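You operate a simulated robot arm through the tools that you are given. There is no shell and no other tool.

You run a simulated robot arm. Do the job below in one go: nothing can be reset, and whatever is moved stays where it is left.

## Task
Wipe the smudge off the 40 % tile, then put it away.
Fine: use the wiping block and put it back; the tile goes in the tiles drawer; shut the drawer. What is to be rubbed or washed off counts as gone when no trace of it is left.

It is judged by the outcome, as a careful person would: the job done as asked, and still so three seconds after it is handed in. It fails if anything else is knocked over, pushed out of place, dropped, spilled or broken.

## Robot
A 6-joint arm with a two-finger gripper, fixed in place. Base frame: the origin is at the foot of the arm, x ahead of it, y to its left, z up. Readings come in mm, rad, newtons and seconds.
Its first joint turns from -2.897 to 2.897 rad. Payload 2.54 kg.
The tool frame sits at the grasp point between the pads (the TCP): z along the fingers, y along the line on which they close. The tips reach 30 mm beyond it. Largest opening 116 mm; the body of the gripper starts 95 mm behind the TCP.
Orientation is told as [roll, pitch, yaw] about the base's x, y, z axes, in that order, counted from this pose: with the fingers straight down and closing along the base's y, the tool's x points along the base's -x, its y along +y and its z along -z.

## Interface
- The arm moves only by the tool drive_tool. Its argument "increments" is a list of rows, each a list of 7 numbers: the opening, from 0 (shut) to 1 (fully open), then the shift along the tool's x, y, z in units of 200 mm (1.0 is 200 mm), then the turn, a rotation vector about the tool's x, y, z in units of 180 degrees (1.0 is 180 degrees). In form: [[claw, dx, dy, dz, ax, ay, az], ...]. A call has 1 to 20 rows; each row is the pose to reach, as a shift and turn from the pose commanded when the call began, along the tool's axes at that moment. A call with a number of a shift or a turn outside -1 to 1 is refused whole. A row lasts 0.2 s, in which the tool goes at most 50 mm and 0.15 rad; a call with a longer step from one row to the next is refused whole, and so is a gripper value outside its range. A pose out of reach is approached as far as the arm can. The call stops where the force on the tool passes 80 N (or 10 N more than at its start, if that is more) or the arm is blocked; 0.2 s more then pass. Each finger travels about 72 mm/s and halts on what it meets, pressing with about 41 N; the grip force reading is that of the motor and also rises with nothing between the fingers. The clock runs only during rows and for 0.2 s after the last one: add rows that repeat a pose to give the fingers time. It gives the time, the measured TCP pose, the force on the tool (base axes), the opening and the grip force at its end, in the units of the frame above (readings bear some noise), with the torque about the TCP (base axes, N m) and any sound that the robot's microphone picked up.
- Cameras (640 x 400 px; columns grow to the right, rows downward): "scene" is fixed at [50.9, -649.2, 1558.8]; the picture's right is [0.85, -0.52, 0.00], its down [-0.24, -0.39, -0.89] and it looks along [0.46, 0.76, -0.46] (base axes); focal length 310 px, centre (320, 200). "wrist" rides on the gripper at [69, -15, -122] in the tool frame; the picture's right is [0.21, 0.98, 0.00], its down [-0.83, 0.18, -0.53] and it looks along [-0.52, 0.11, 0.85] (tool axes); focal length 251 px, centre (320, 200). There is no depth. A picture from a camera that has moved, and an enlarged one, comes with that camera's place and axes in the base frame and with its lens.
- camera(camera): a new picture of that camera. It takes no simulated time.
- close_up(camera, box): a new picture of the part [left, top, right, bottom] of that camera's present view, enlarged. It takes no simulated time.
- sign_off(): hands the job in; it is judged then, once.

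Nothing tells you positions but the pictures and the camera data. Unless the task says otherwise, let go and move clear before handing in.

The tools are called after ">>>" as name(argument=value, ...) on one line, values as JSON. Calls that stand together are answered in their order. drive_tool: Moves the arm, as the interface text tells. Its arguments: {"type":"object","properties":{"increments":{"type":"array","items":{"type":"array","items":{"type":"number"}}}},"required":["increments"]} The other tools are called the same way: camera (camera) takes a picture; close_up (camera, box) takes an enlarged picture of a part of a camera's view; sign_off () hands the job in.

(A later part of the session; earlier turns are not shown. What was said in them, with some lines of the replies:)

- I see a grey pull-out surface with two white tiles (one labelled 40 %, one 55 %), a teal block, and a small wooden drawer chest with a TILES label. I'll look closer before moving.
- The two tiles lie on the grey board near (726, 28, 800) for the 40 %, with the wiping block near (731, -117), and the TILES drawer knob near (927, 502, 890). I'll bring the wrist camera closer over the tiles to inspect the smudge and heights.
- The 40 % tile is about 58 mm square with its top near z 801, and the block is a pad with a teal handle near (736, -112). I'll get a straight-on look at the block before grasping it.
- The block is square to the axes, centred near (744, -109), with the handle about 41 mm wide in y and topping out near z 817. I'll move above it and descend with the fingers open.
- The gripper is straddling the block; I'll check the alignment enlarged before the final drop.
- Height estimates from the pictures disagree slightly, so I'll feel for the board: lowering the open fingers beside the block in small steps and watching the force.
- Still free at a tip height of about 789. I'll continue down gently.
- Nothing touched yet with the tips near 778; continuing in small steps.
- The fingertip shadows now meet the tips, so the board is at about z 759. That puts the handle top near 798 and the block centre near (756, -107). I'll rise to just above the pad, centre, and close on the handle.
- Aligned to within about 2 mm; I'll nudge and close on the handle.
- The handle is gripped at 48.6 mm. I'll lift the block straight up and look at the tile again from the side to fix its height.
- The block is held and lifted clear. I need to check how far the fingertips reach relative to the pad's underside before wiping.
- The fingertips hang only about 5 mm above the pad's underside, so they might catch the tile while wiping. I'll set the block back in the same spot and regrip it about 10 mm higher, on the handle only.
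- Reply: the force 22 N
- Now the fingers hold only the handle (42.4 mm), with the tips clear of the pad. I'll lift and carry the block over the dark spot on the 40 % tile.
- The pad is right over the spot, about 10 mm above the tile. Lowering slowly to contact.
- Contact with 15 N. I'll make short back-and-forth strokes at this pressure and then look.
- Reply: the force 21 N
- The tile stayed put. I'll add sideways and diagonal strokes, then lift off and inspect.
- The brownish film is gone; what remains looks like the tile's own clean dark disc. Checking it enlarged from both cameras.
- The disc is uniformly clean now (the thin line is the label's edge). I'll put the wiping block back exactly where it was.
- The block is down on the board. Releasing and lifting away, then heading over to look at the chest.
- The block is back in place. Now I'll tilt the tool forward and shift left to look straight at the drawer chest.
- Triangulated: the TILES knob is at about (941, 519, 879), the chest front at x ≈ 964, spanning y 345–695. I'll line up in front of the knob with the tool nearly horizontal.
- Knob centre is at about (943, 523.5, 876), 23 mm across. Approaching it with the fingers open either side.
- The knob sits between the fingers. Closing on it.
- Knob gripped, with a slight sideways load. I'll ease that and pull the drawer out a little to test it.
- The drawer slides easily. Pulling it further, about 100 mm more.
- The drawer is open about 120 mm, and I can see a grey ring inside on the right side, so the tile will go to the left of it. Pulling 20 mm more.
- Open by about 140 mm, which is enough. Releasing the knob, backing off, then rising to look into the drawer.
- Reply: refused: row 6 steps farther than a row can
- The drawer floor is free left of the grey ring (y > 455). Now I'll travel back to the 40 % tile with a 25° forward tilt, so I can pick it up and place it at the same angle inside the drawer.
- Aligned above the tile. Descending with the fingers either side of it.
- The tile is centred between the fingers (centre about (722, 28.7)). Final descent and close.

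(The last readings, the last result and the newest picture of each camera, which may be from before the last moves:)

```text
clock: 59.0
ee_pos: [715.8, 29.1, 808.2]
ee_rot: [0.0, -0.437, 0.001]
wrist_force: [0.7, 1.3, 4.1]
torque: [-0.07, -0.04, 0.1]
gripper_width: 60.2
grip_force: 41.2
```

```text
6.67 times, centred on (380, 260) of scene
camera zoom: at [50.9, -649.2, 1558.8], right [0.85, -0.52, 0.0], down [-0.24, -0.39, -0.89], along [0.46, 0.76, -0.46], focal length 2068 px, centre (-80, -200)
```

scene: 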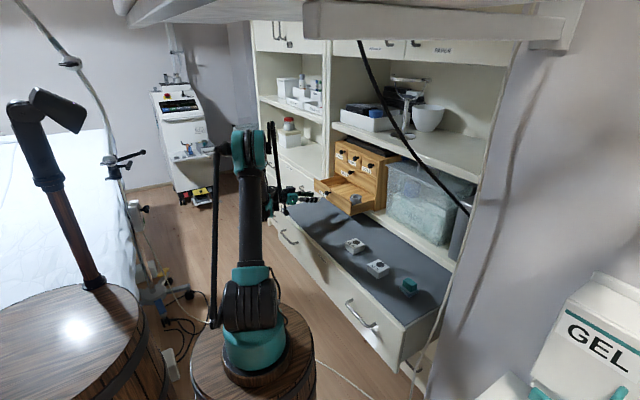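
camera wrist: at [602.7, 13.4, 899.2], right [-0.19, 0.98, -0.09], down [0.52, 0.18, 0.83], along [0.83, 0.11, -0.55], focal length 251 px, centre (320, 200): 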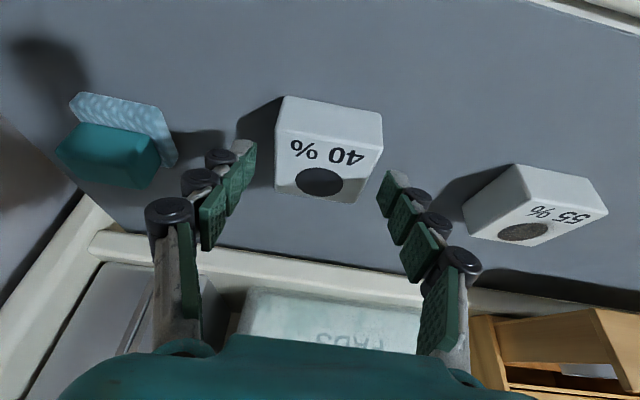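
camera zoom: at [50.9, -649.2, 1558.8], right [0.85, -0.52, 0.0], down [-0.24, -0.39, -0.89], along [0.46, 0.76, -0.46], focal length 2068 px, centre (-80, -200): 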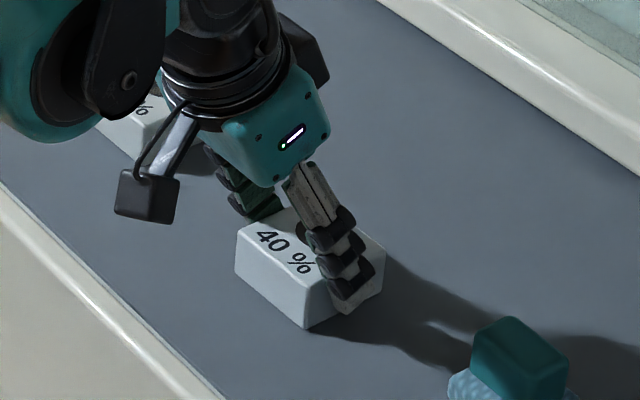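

Tile gripped. Lifting straight up, then carrying it across to the drawer.

>>> drive_tool(increments=[[0, -0.021, 0, -0.045, 0, 0, 0], [0, -0.1, 0, -0.215, 0, 0, 0], [0, -0.2, 0, -0.43, 0, 0, 0], [0, -0.3, 0, -0.645, 0, 0, 0], [0, -0.4015, 0, -0.861, 0, 0, 0], [0, -0.4015, 0, -0.861, 0, 0, 0]])

>>> drive_tool(increments=[[0, 0, 0.2, 0, 0, 0, 0], [0, 0, 0.4, 0, 0, 0, 0], [0, 0, 0.6, 0, 0, 0, 0], [0, 0, 0.8, 0, 0, 0, 0], [0, 0, 1.0, 0, 0, 0, 0], [0, 0, 1.0, 0, 0, 0, 0]])

>>> drive_tool(increments=[[0, 0, 0.2, 0, 0, 0, 0], [0, 0, 0.4, 0, 0, 0, 0], [0, 0, 0.6, 0, 0, 0, 0], [0, 0, 0.8, 0, 0, 0, 0], [0, 0, 1.0, 0, 0, 0, 0], [0, 0, 1.0, 0, 0, 0, 0]])

>>> camera(camera="wrist")

>>> camera(camera="scene")

```text
clock: 60.4
ee_pos: [716.6, 27.7, 998.5]
ee_rot: [0.001, -0.438, 0.0]
wrist_force: [-0.1, -0.5, -1.7]
torque: [0.05, 0.03, 0.0]
gripper_width: 60.4
grip_force: 40.9
```

```text
clock: 61.8
ee_pos: [714.6, 228.4, 998.3]
ee_rot: [0.002, -0.438, -0.003]
wrist_force: [-0.1, -0.1, -1.2]
torque: [0.0, 0.03, -0.02]
gripper_width: 60.1
grip_force: 41.2
```

```text
clock: 63.2
ee_pos: [716.3, 430.4, 999.5]
ee_rot: [-0.001, -0.439, 0.0]
wrist_force: [0.4, -0.1, -0.9]
torque: [-0.01, 0.03, -0.02]
gripper_width: 60.1
grip_force: 41.2
```

```text
taken
camera wrist: at [602.8, 414.6, 1079.4], right [-0.19, 0.98, -0.09], down [0.52, 0.18, 0.83], along [0.83, 0.11, -0.55], focal length 251 px, centre (320, 200)
```

wrist: 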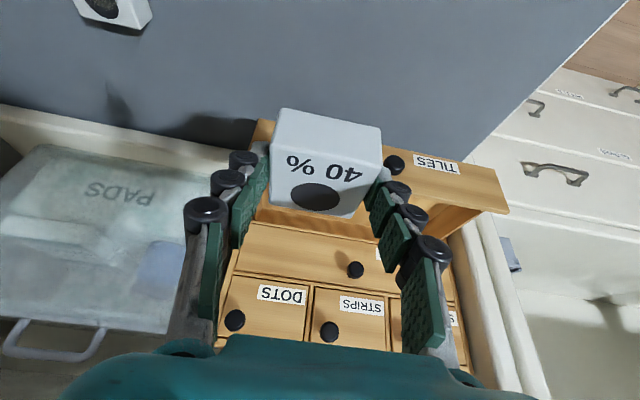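

```text
taken
```

scene: 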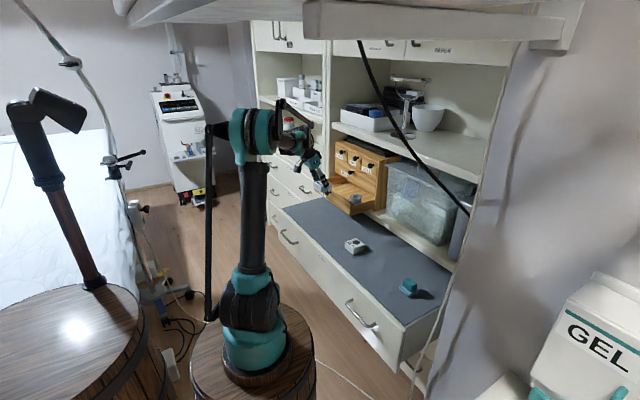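

>>> drive_tool(increments=[[0, -0.1425, 0.111, 0.0753, 0, 0, 0], [0, -0.285, 0.222, 0.1506, 0, 0, 0], [0, -0.4275, 0.333, 0.2258, 0, 0, 0], [0, -0.57, 0.444, 0.301, 0, 0, 0], [0, -0.7126, 0.555, 0.3764, 0, 0, 0], [0, -0.7126, 0.555, 0.3764, 0, 0, 0]])

>>> camera(camera="wrist")

>>> close_up(camera="scene", box=[290, 120, 410, 220])

```text
clock: 64.6
ee_pos: [875.7, 539.1, 991.7]
ee_rot: [0.0, -0.439, 0.001]
wrist_force: [-0.9, 0.1, -1.7]
torque: [-0.01, 0.04, -0.03]
gripper_width: 60.1
grip_force: 41.0
```

```text
taken
camera wrist: at [762.8, 523.0, 1071.3], right [-0.19, 0.98, -0.09], down [0.52, 0.18, 0.83], along [0.83, 0.11, -0.55], focal length 251 px, centre (320, 200)
```

wrist: 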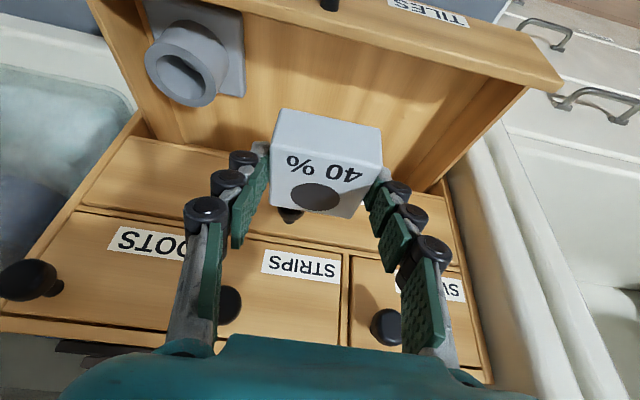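

```text
4.00 times, centred on (350, 170) of scene
camera zoom: at [50.9, -649.2, 1558.8], right [0.85, -0.52, 0.0], down [-0.24, -0.39, -0.89], along [0.46, 0.76, -0.46], focal length 1241 px, centre (200, 320)
```

zoom: 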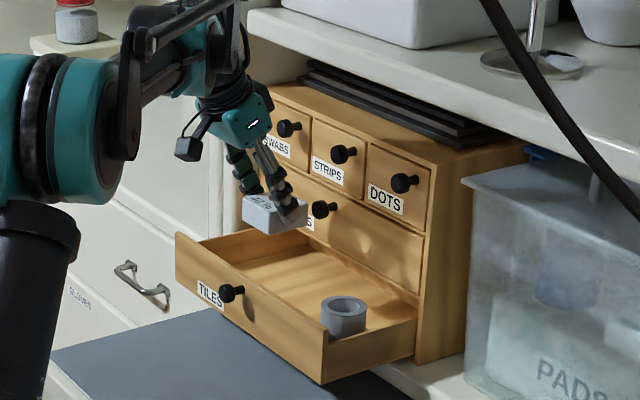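

The tile hangs over the free left part of the drawer. Lowering it most of the way.

>>> drive_tool(increments=[[0, 0.053, 0, 0.113, 0, 0, 0], [0, 0.106, 0, 0.227, 0, 0, 0], [0, 0.158, 0, 0.34, 0, 0, 0], [0, 0.2113, 0, 0.4532, 0, 0, 0], [0, 0.2113, 0, 0.4532, 0, 0, 0]])

>>> camera(camera="wrist")

>>> close_up(camera="scene", box=[310, 150, 390, 220])

```text
clock: 65.8
ee_pos: [878.5, 538.4, 891.2]
ee_rot: [0.002, -0.438, 0.0]
wrist_force: [-0.3, -1.1, -1.9]
torque: [0.02, 0.0, 0.01]
gripper_width: 59.9
grip_force: 40.2
```

```text
taken
camera wrist: at [764.6, 522.8, 970.8], right [-0.19, 0.98, -0.09], down [0.52, 0.18, 0.83], along [0.83, 0.11, -0.55], focal length 251 px, centre (320, 200)
```

wrist: 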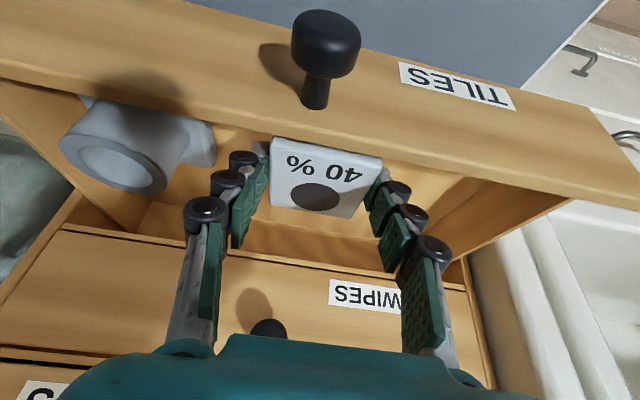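

```text
5.71 times, centred on (350, 185) of scene
camera zoom: at [50.9, -649.2, 1558.8], right [0.85, -0.52, 0.0], down [-0.24, -0.39, -0.89], along [0.46, 0.76, -0.46], focal length 1772 px, centre (149, 286)
```

zoom: 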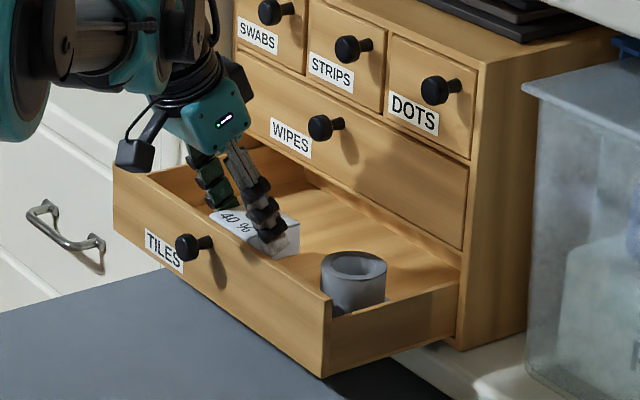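

>>> drive_tool(increments=[[0, 0.0127, 0, 0.0272, 0, 0, 0], [0, 0.0254, 0, 0.0544, 0, 0, 0], [0, 0.038, 0, 0.0816, 0, 0, 0], [0, 0.038, 0, 0.0816, 0, 0, 0]])

>>> close_up(camera="scene", box=[320, 160, 380, 212])

```text
clock: 66.8
ee_pos: [877.7, 539.3, 873.1]
ee_rot: [0.001, -0.438, -0.001]
wrist_force: [0.1, 0.3, -2.1]
torque: [0.0, 0.03, 0.03]
gripper_width: 59.9
grip_force: 40.3
```

```text
7.69 times, centred on (350, 186) of scene
camera zoom: at [50.9, -649.2, 1558.8], right [0.85, -0.52, 0.0], down [-0.24, -0.39, -0.89], along [0.46, 0.76, -0.46], focal length 2386 px, centre (89, 308)
```

zoom: 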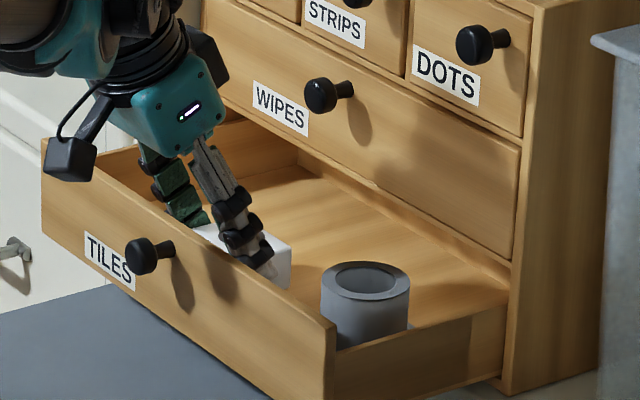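

>>> drive_tool(increments=[[0, 0.0063, 0, 0.0136, 0, 0, 0], [0, 0.0127, 0, 0.0272, 0, 0, 0], [0, 0.0127, 0, 0.0272, 0, 0, 0]])

```text
clock: 67.6
ee_pos: [877.1, 539.7, 866.6]
ee_rot: [-0.002, -0.438, 0.0]
wrist_force: [1.1, 0.6, -1.8]
torque: [0.0, 0.01, 0.0]
gripper_width: 60.2
grip_force: 40.8
```

>>> drive_tool(increments=[[0, 0.0042, 0, 0.009, 0, 0, 0], [0, 0.0085, 0, 0.0181, 0, 0, 0], [0, 0.0085, 0, 0.0181, 0, 0, 0]])

>>> close_up(camera="scene", box=[320, 160, 380, 212])

>>> camera(camera="wrist")

```text
clock: 68.4
ee_pos: [875.7, 539.1, 865.4]
ee_rot: [0.003, -0.44, 0.0]
wrist_force: [1.8, 3.2, 29.3]
torque: [-0.08, -0.4, 0.21]
gripper_width: 60.4
grip_force: 41.4
```

```text
7.69 times, centred on (350, 186) of scene
camera zoom: at [50.9, -649.2, 1558.8], right [0.85, -0.52, 0.0], down [-0.24, -0.39, -0.89], along [0.46, 0.76, -0.46], focal length 2386 px, centre (89, 308)
```

zoom: 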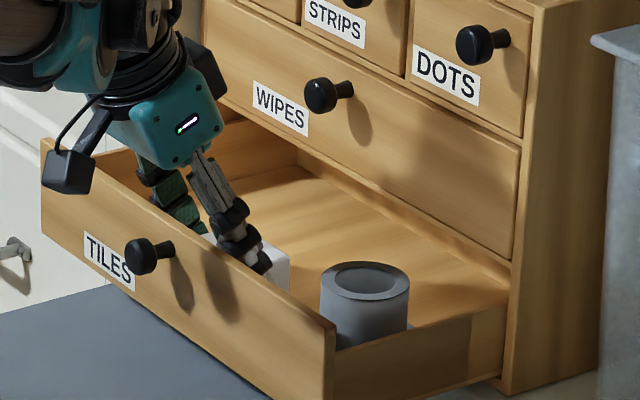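

```text
taken
camera wrist: at [762.9, 523.4, 944.7], right [-0.19, 0.98, -0.09], down [0.52, 0.18, 0.83], along [0.83, 0.12, -0.54], focal length 251 px, centre (320, 200)
```

wrist: 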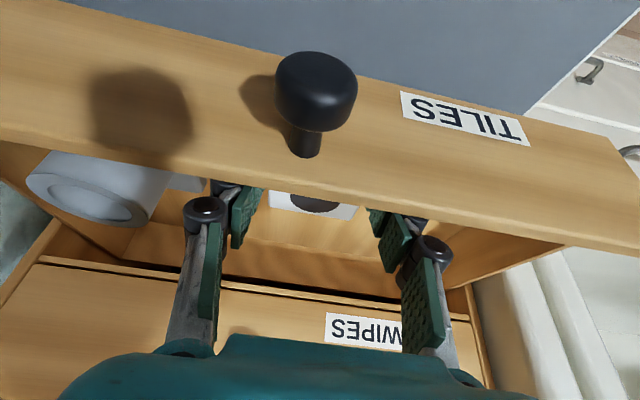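

The tile touches the drawer floor (29 N). I'll ease off 1 mm, open the fingers just slightly, and lift straight out.

>>> drive_tool(increments=[[0, -0.0025, 0, -0.0055, 0, 0, 0], [0.56, -0.0025, 0, -0.0055, 0, 0, 0], [0.6, -0.0025, 0, -0.0055, 0, 0, 0], [0.6, -0.0025, 0, -0.0055, 0, 0, 0]])

>>> camera(camera="wrist")

>>> close_up(camera="scene", box=[320, 160, 380, 212])

```text
clock: 69.4
ee_pos: [876.8, 540.2, 863.8]
ee_rot: [0.0, -0.439, 0.001]
wrist_force: [0.2, 0.0, 0.3]
torque: [-0.04, -0.04, 0.02]
gripper_width: 69.6
grip_force: 0.1
```

```text
taken
camera wrist: at [763.6, 523.5, 944.1], right [-0.19, 0.98, -0.09], down [0.52, 0.18, 0.83], along [0.83, 0.11, -0.55], focal length 251 px, centre (320, 200)
```

wrist: 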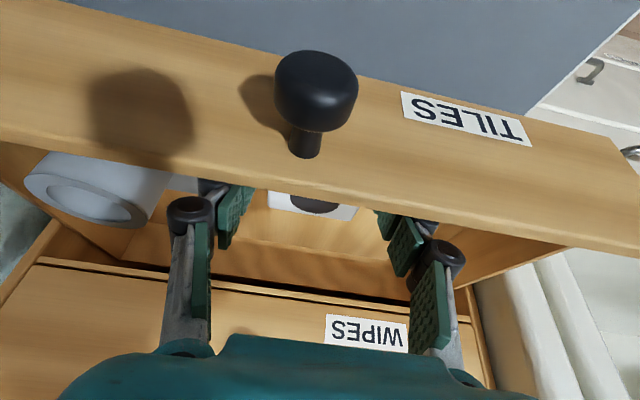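

```text
7.69 times, centred on (350, 186) of scene
camera zoom: at [50.9, -649.2, 1558.8], right [0.85, -0.52, 0.0], down [-0.24, -0.39, -0.89], along [0.46, 0.76, -0.46], focal length 2386 px, centre (89, 308)
```

zoom: 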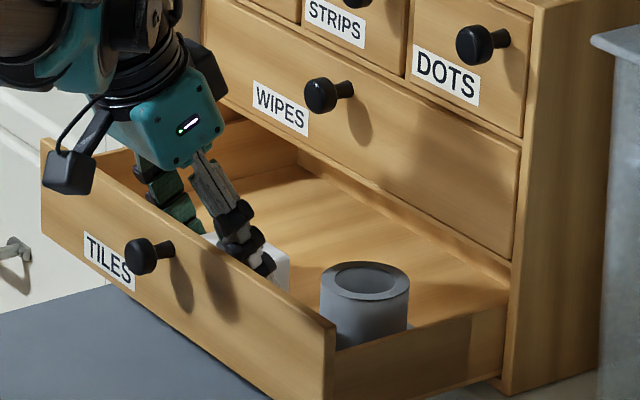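

Released. Lifting straight up out of the drawer.

>>> drive_tool(increments=[[0.6, -0.042, 0, -0.09, 0, 0, 0], [0.6, -0.105, 0, -0.226, 0, 0, 0], [0.6, -0.169, 0, -0.3625, 0, 0, 0], [0.6, -0.232, 0, -0.498, 0, 0, 0], [0.6, -0.2958, 0, -0.6344, 0, 0, 0], [0.6, -0.2958, 0, -0.6344, 0, 0, 0]])

>>> camera(camera="wrist")

>>> close_up(camera="scene", box=[310, 150, 390, 220])

```text
clock: 70.8
ee_pos: [876.3, 538.9, 1004.2]
ee_rot: [0.0, -0.437, 0.0]
wrist_force: [-0.3, 0.1, -0.8]
torque: [0.02, 0.02, -0.02]
gripper_width: 69.8
grip_force: 0.0
```

```text
taken
camera wrist: at [763.2, 524.0, 1084.5], right [-0.19, 0.98, -0.09], down [0.52, 0.18, 0.83], along [0.83, 0.11, -0.55], focal length 251 px, centre (320, 200)
```

wrist: 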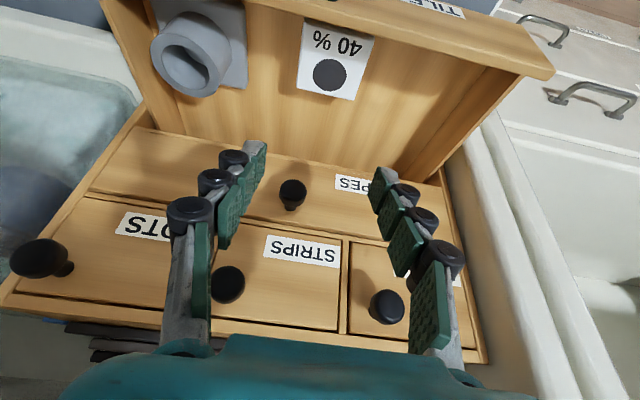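

```text
5.71 times, centred on (350, 185) of scene
camera zoom: at [50.9, -649.2, 1558.8], right [0.85, -0.52, 0.0], down [-0.24, -0.39, -0.89], along [0.46, 0.76, -0.46], focal length 1772 px, centre (149, 286)
```

zoom: 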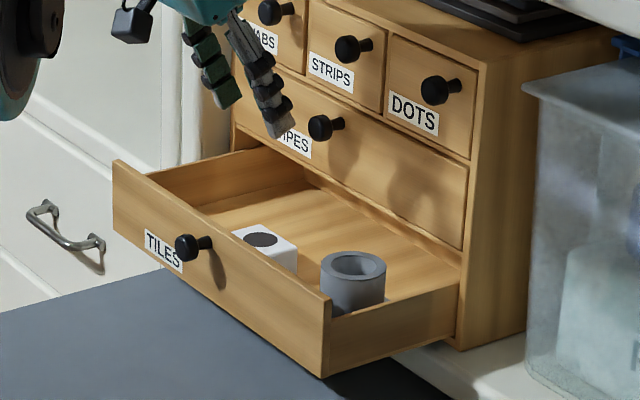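

The tile sits flat in the drawer beside the ring. Now I'll retreat, re-orient, and line up with the knob to shut the drawer.

>>> drive_tool(increments=[[0.45, 0.169, -0.013, -0.079, 0, 0, 0], [0.45, 0.337, -0.026, -0.157, 0, 0, 0], [0.45, 0.506, -0.038, -0.236, 0, 0, 0], [0.45, 0.674, -0.051, -0.314, 0, 0, 0], [0.45, 0.843, -0.064, -0.393, 0, 0, 0], [0.45, 0.843, -0.064, -0.393, 0, 0, 0]])

>>> drive_tool(increments=[[0.45, 0.023, 0, 0.084, 0, -0.0397, 0], [0.45, 0.047, 0, 0.167, 0, -0.0794, 0], [0.45, 0.07, 0, 0.251, 0, -0.119, 0], [0.45, 0.093, 0, 0.335, 0, -0.1587, 0], [0.45, 0.116, 0, 0.419, 0, -0.1984, 0], [0.45, 0.14, 0, 0.502, 0, -0.238, 0], [0.45, 0.163, 0, 0.586, 0, -0.2778, 0], [0.45, 0.163, 0, 0.586, 0, -0.2778, 0]])

>>> camera(camera="wrist")

>>> close_up(camera="scene", box=[290, 130, 410, 230])

```text
clock: 72.2
ee_pos: [690.1, 527.9, 1001.7]
ee_rot: [-0.002, -0.438, -0.001]
wrist_force: [0.3, 0.5, 0.5]
torque: [0.01, 0.01, -0.02]
gripper_width: 52.1
grip_force: 0.1
```

```text
clock: 74.0
ee_pos: [710.9, 527.2, 884.6]
ee_rot: [0.001, -1.311, -0.001]
wrist_force: [-0.4, 0.1, -0.4]
torque: [0.04, -0.01, 0.02]
gripper_width: 52.3
grip_force: 0.1
```

```text
taken
camera wrist: at [575.7, 510.3, 847.0], right [-0.05, 0.98, -0.21], down [-0.3, 0.18, 0.94], along [0.95, 0.11, 0.29], focal length 251 px, centre (320, 200)
```

wrist: 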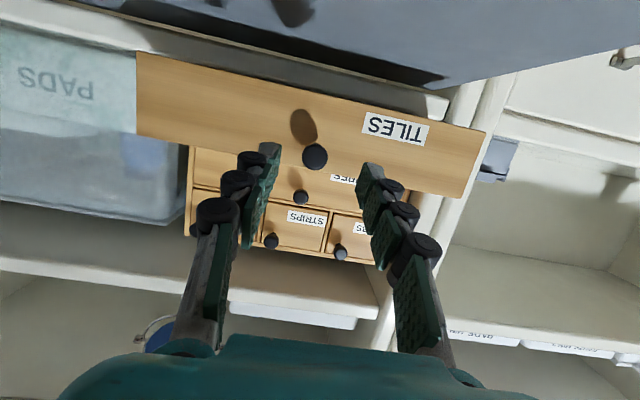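

```text
4.00 times, centred on (350, 180) of scene
camera zoom: at [50.9, -649.2, 1558.8], right [0.85, -0.52, 0.0], down [-0.24, -0.39, -0.89], along [0.46, 0.76, -0.46], focal length 1241 px, centre (200, 280)
```

zoom: 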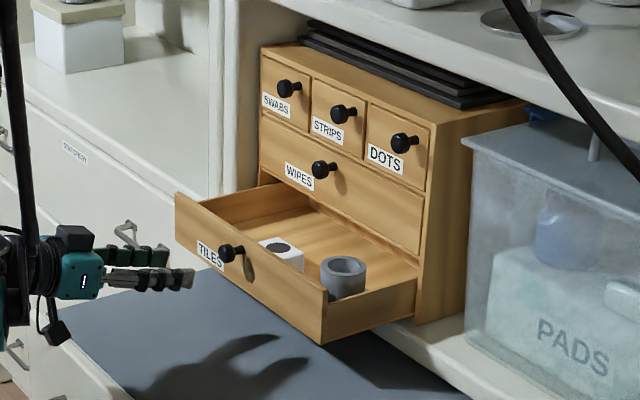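

>>> drive_tool(increments=[[0.45, -0.05, 0, 0.19, 0, 0, 0], [0.45, -0.085, 0, 0.32, 0, 0, 0], [0.45, -0.101, 0, 0.3855, 0, 0, 0], [0.45, -0.101, 0, 0.3855, 0, 0, 0]])

>>> close_up(camera="wrist", box=[200, 100, 440, 250])

```text
clock: 75.0
ee_pos: [791.1, 527.4, 884.5]
ee_rot: [0.004, -1.311, -0.001]
wrist_force: [-0.1, 0.2, -0.3]
torque: [0.01, 0.02, 0.0]
gripper_width: 52.1
grip_force: 0.1
```

```text
2.67 times, centred on (320, 175) of wrist
camera zoom: at [656.2, 511.0, 847.1], right [-0.05, 0.98, -0.21], down [-0.3, 0.18, 0.94], along [0.95, 0.11, 0.29], focal length 670 px, centre (320, 267)
```

zoom: 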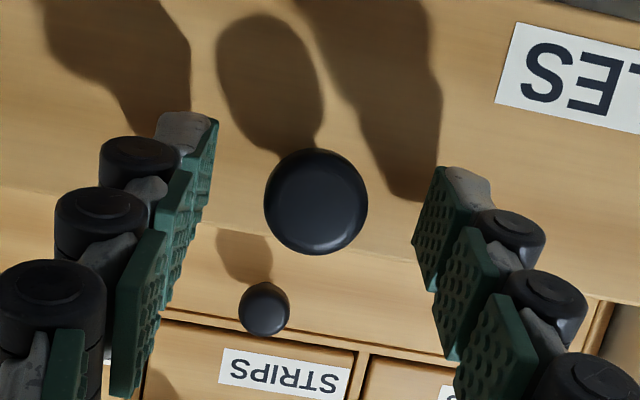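

Knob centred between the fingers as before. Gripping it and pushing the drawer in.

>>> drive_tool(increments=[[0.25, 0, 0, 0, 0, 0, 0], [0, 0, 0, 0, 0, 0, 0], [0, 0, 0, 0, 0, 0, 0], [0, -0.0257, 0, 0.0966, 0, 0, 0], [0, -0.0514, 0, 0.193, 0, 0, 0], [0, -0.0771, 0, 0.29, 0, 0, 0], [0, -0.1028, 0, 0.386, 0, 0, 0], [0, -0.1285, 0, 0.483, 0, 0, 0], [0, -0.1285, 0, 0.483, 0, 0, 0]])

>>> close_up(camera="scene", box=[290, 130, 410, 230])

```text
clock: 77.0
ee_pos: [890.9, 526.5, 884.5]
ee_rot: [0.001, -1.309, -0.003]
wrist_force: [0.6, -6.4, -7.3]
torque: [-0.01, 0.37, -0.09]
gripper_width: 22.8
grip_force: 45.5
```

```text
4.00 times, centred on (350, 180) of scene
camera zoom: at [50.9, -649.2, 1558.8], right [0.85, -0.52, 0.0], down [-0.24, -0.39, -0.89], along [0.46, 0.76, -0.46], focal length 1241 px, centre (200, 280)
```

zoom: 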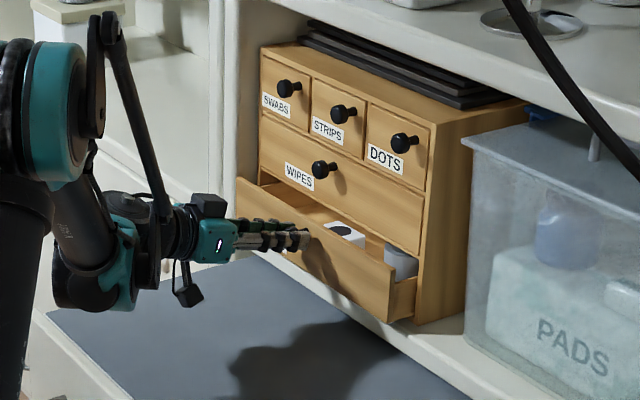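

>>> drive_tool(increments=[[0, -0.0193, 0, 0.0725, 0, 0, 0], [0, -0.0386, 0, 0.145, 0, 0, 0], [0, -0.0476, 0, 0.1787, 0, 0, 0], [0, -0.0514, 0, 0.193, 0, 0, 0], [0, -0.0514, 0, 0.193, 0, 0, 0]])

>>> close_up(camera="scene", box=[310, 150, 400, 220])

>>> camera(camera="wrist")

```text
clock: 78.2
ee_pos: [930.7, 525.7, 884.1]
ee_rot: [0.002, -1.313, -0.002]
wrist_force: [0.9, -17.9, 6.1]
torque: [-0.16, -0.24, -0.41]
gripper_width: 22.5
grip_force: 44.7
```

```text
5.71 times, centred on (355, 185) of scene
camera zoom: at [50.9, -649.2, 1558.8], right [0.85, -0.52, 0.0], down [-0.24, -0.39, -0.89], along [0.46, 0.76, -0.46], focal length 1772 px, centre (120, 286)
```

zoom: 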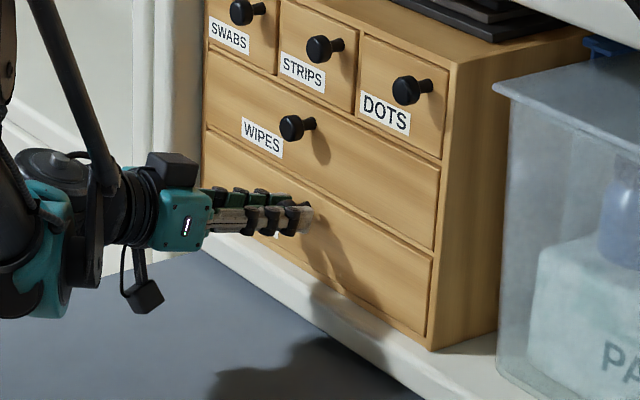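

```text
taken
camera wrist: at [796.1, 510.1, 847.0], right [-0.05, 0.98, -0.21], down [-0.3, 0.18, 0.94], along [0.95, 0.11, 0.29], focal length 251 px, centre (320, 200)
```

wrist: 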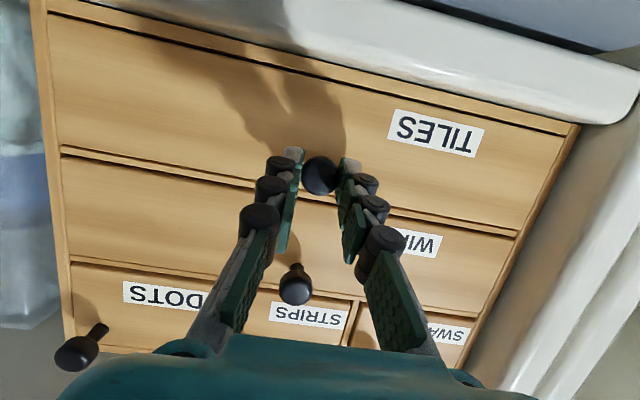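

It looks shut. I'll press 3 mm further to be sure it bottoms out.

>>> drive_tool(increments=[[0, -0.002, -0.008, 0.0072, 0, 0, 0], [0, -0.004, -0.008, 0.0145, 0, 0, 0], [0, -0.004, -0.008, 0.0145, 0, 0, 0]])

>>> close_up(camera="scene", box=[330, 150, 400, 215])

```text
clock: 79.0
ee_pos: [931.9, 524.8, 884.4]
ee_rot: [0.006, -1.308, -0.009]
wrist_force: [-40.3, -24.4, -10.1]
torque: [-0.07, 0.48, -0.64]
gripper_width: 22.5
grip_force: 45.0
```

```text
6.15 times, centred on (365, 182) of scene
camera zoom: at [50.9, -649.2, 1558.8], right [0.85, -0.52, 0.0], down [-0.24, -0.39, -0.89], along [0.46, 0.76, -0.46], focal length 1909 px, centre (43, 308)
```

zoom: 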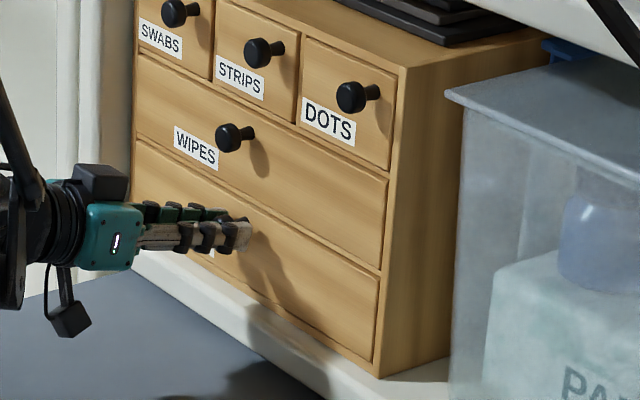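

Bottomed out against the stop, so the drawer is fully shut. Releasing and backing away.

>>> drive_tool(increments=[[0, 0.002, 0, -0.0072, 0, 0, 0], [0.2, 0.002, 0, -0.0072, 0, 0, 0], [0.45, 0.002, 0, -0.0072, 0, 0, 0], [0.45, 0.002, 0, -0.0072, 0, 0, 0], [0.45, 0.03, 0, -0.113, 0, 0, 0], [0.45, 0.07, 0, -0.263, 0, 0, 0], [0.45, 0.13, 0, -0.483, 0, 0, 0], [0.45, 0.18, 0, -0.68, 0, 0, 0], [0.45, 0.18, 0, -0.68, 0, 0, 0]])

>>> drive_tool(increments=[[0.45, -0.15, 0, -0.1, 0, 0.0397, 0], [0.45, -0.3, 0, -0.2, 0, 0.0794, 0], [0.45, -0.45, 0, -0.3, 0, 0.119, 0], [0.45, -0.6, 0, -0.4, 0, 0.1587, 0], [0.45, -0.6, 0, -0.4, 0, 0.1984, 0], [0.45, -0.6, 0, -0.4, 0, 0.238, 0], [0.45, -0.6, 0, -0.4, 0, 0.238, 0]])

>>> camera(camera="scene")

>>> camera(camera="wrist")

>>> close_up(camera="scene", box=[330, 130, 400, 215])

>>> close_up(camera="scene", box=[330, 220, 450, 310])

```text
clock: 81.0
ee_pos: [792.2, 524.7, 885.1]
ee_rot: [0.002, -1.31, -0.003]
wrist_force: [0.4, 0.2, -0.4]
torque: [-0.01, 0.03, 0.01]
gripper_width: 52.2
grip_force: 0.1
```

```text
clock: 82.6
ee_pos: [748.1, 525.6, 1021.2]
ee_rot: [0.0, -0.561, -0.001]
wrist_force: [-0.3, 0.1, 0.6]
torque: [-0.02, -0.02, 0.01]
gripper_width: 52.1
grip_force: 0.0
```

```text
taken
```

scene: 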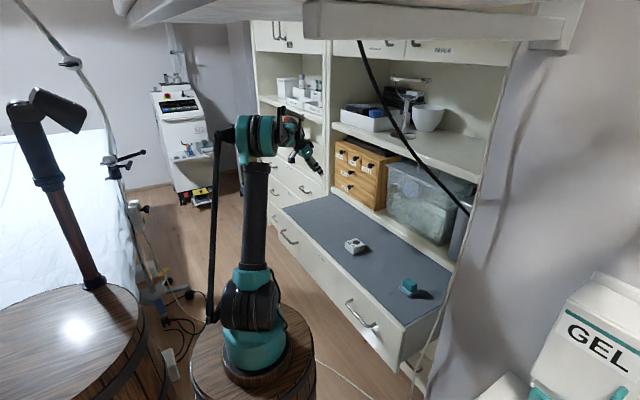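

```text
taken
camera wrist: at [624.2, 509.2, 1086.8], right [-0.18, 0.98, -0.11], down [0.41, 0.18, 0.89], along [0.89, 0.11, -0.44], focal length 251 px, centre (320, 200)
```

wrist: 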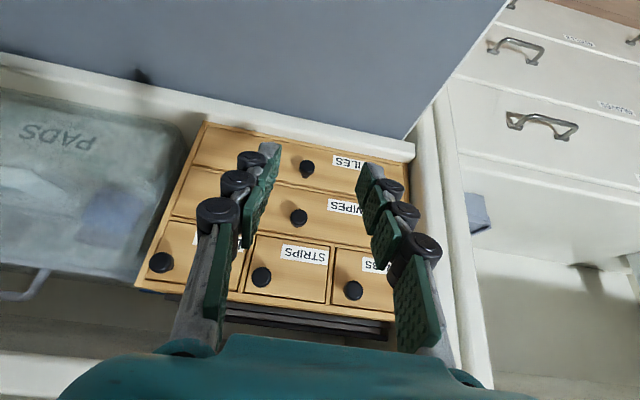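

```text
4.71 times, centred on (365, 172) of scene
camera zoom: at [50.9, -649.2, 1558.8], right [0.85, -0.52, 0.0], down [-0.24, -0.39, -0.89], along [0.46, 0.76, -0.46], focal length 1460 px, centre (108, 329)
```

zoom: 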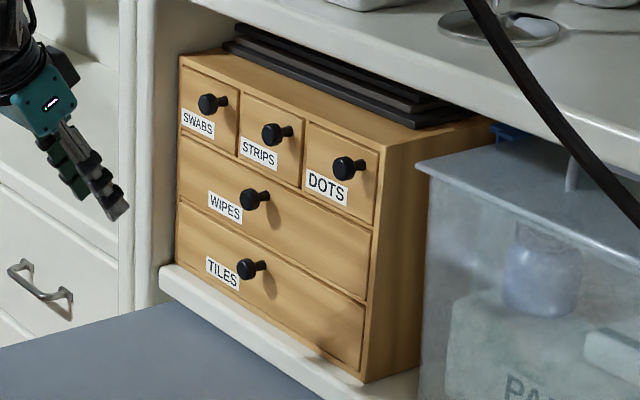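

```text
4.44 times, centred on (390, 265) of scene
camera zoom: at [50.9, -649.2, 1558.8], right [0.85, -0.52, 0.0], down [-0.24, -0.39, -0.89], along [0.46, 0.76, -0.46], focal length 1378 px, centre (9, -89)
```

zoom: 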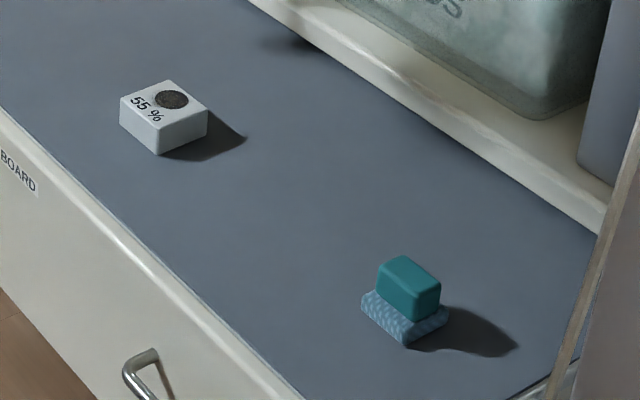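

The TILES drawer is shut with the clean 40 % tile inside. The wiping block is back where it was, the 55 % tile is untouched, and the arm is clear, so I'm handing the job in.

>>> sign_off()

```text
The job is handed in.
```

The job is done and handed in. I wiped the 40 % tile until no trace of the smudge showed in either camera, and it now lies flat in the shut TILES drawer.

- **Wiping block:** it is back on the board where it started. I lifted it once, set it down in the same spot and regripped it higher before wiping.
- **Tile:** I placed it in the open left part of the drawer, clear of a grey ring that was already inside on the right.
- **Drawer:** I pushed it in until it stopped; afterwards it looked flush with the rest of the chest.
- **Everything else:** the 55 % tile wasn't touched, nothing was knocked or dropped, and the arm is clear of the work area.
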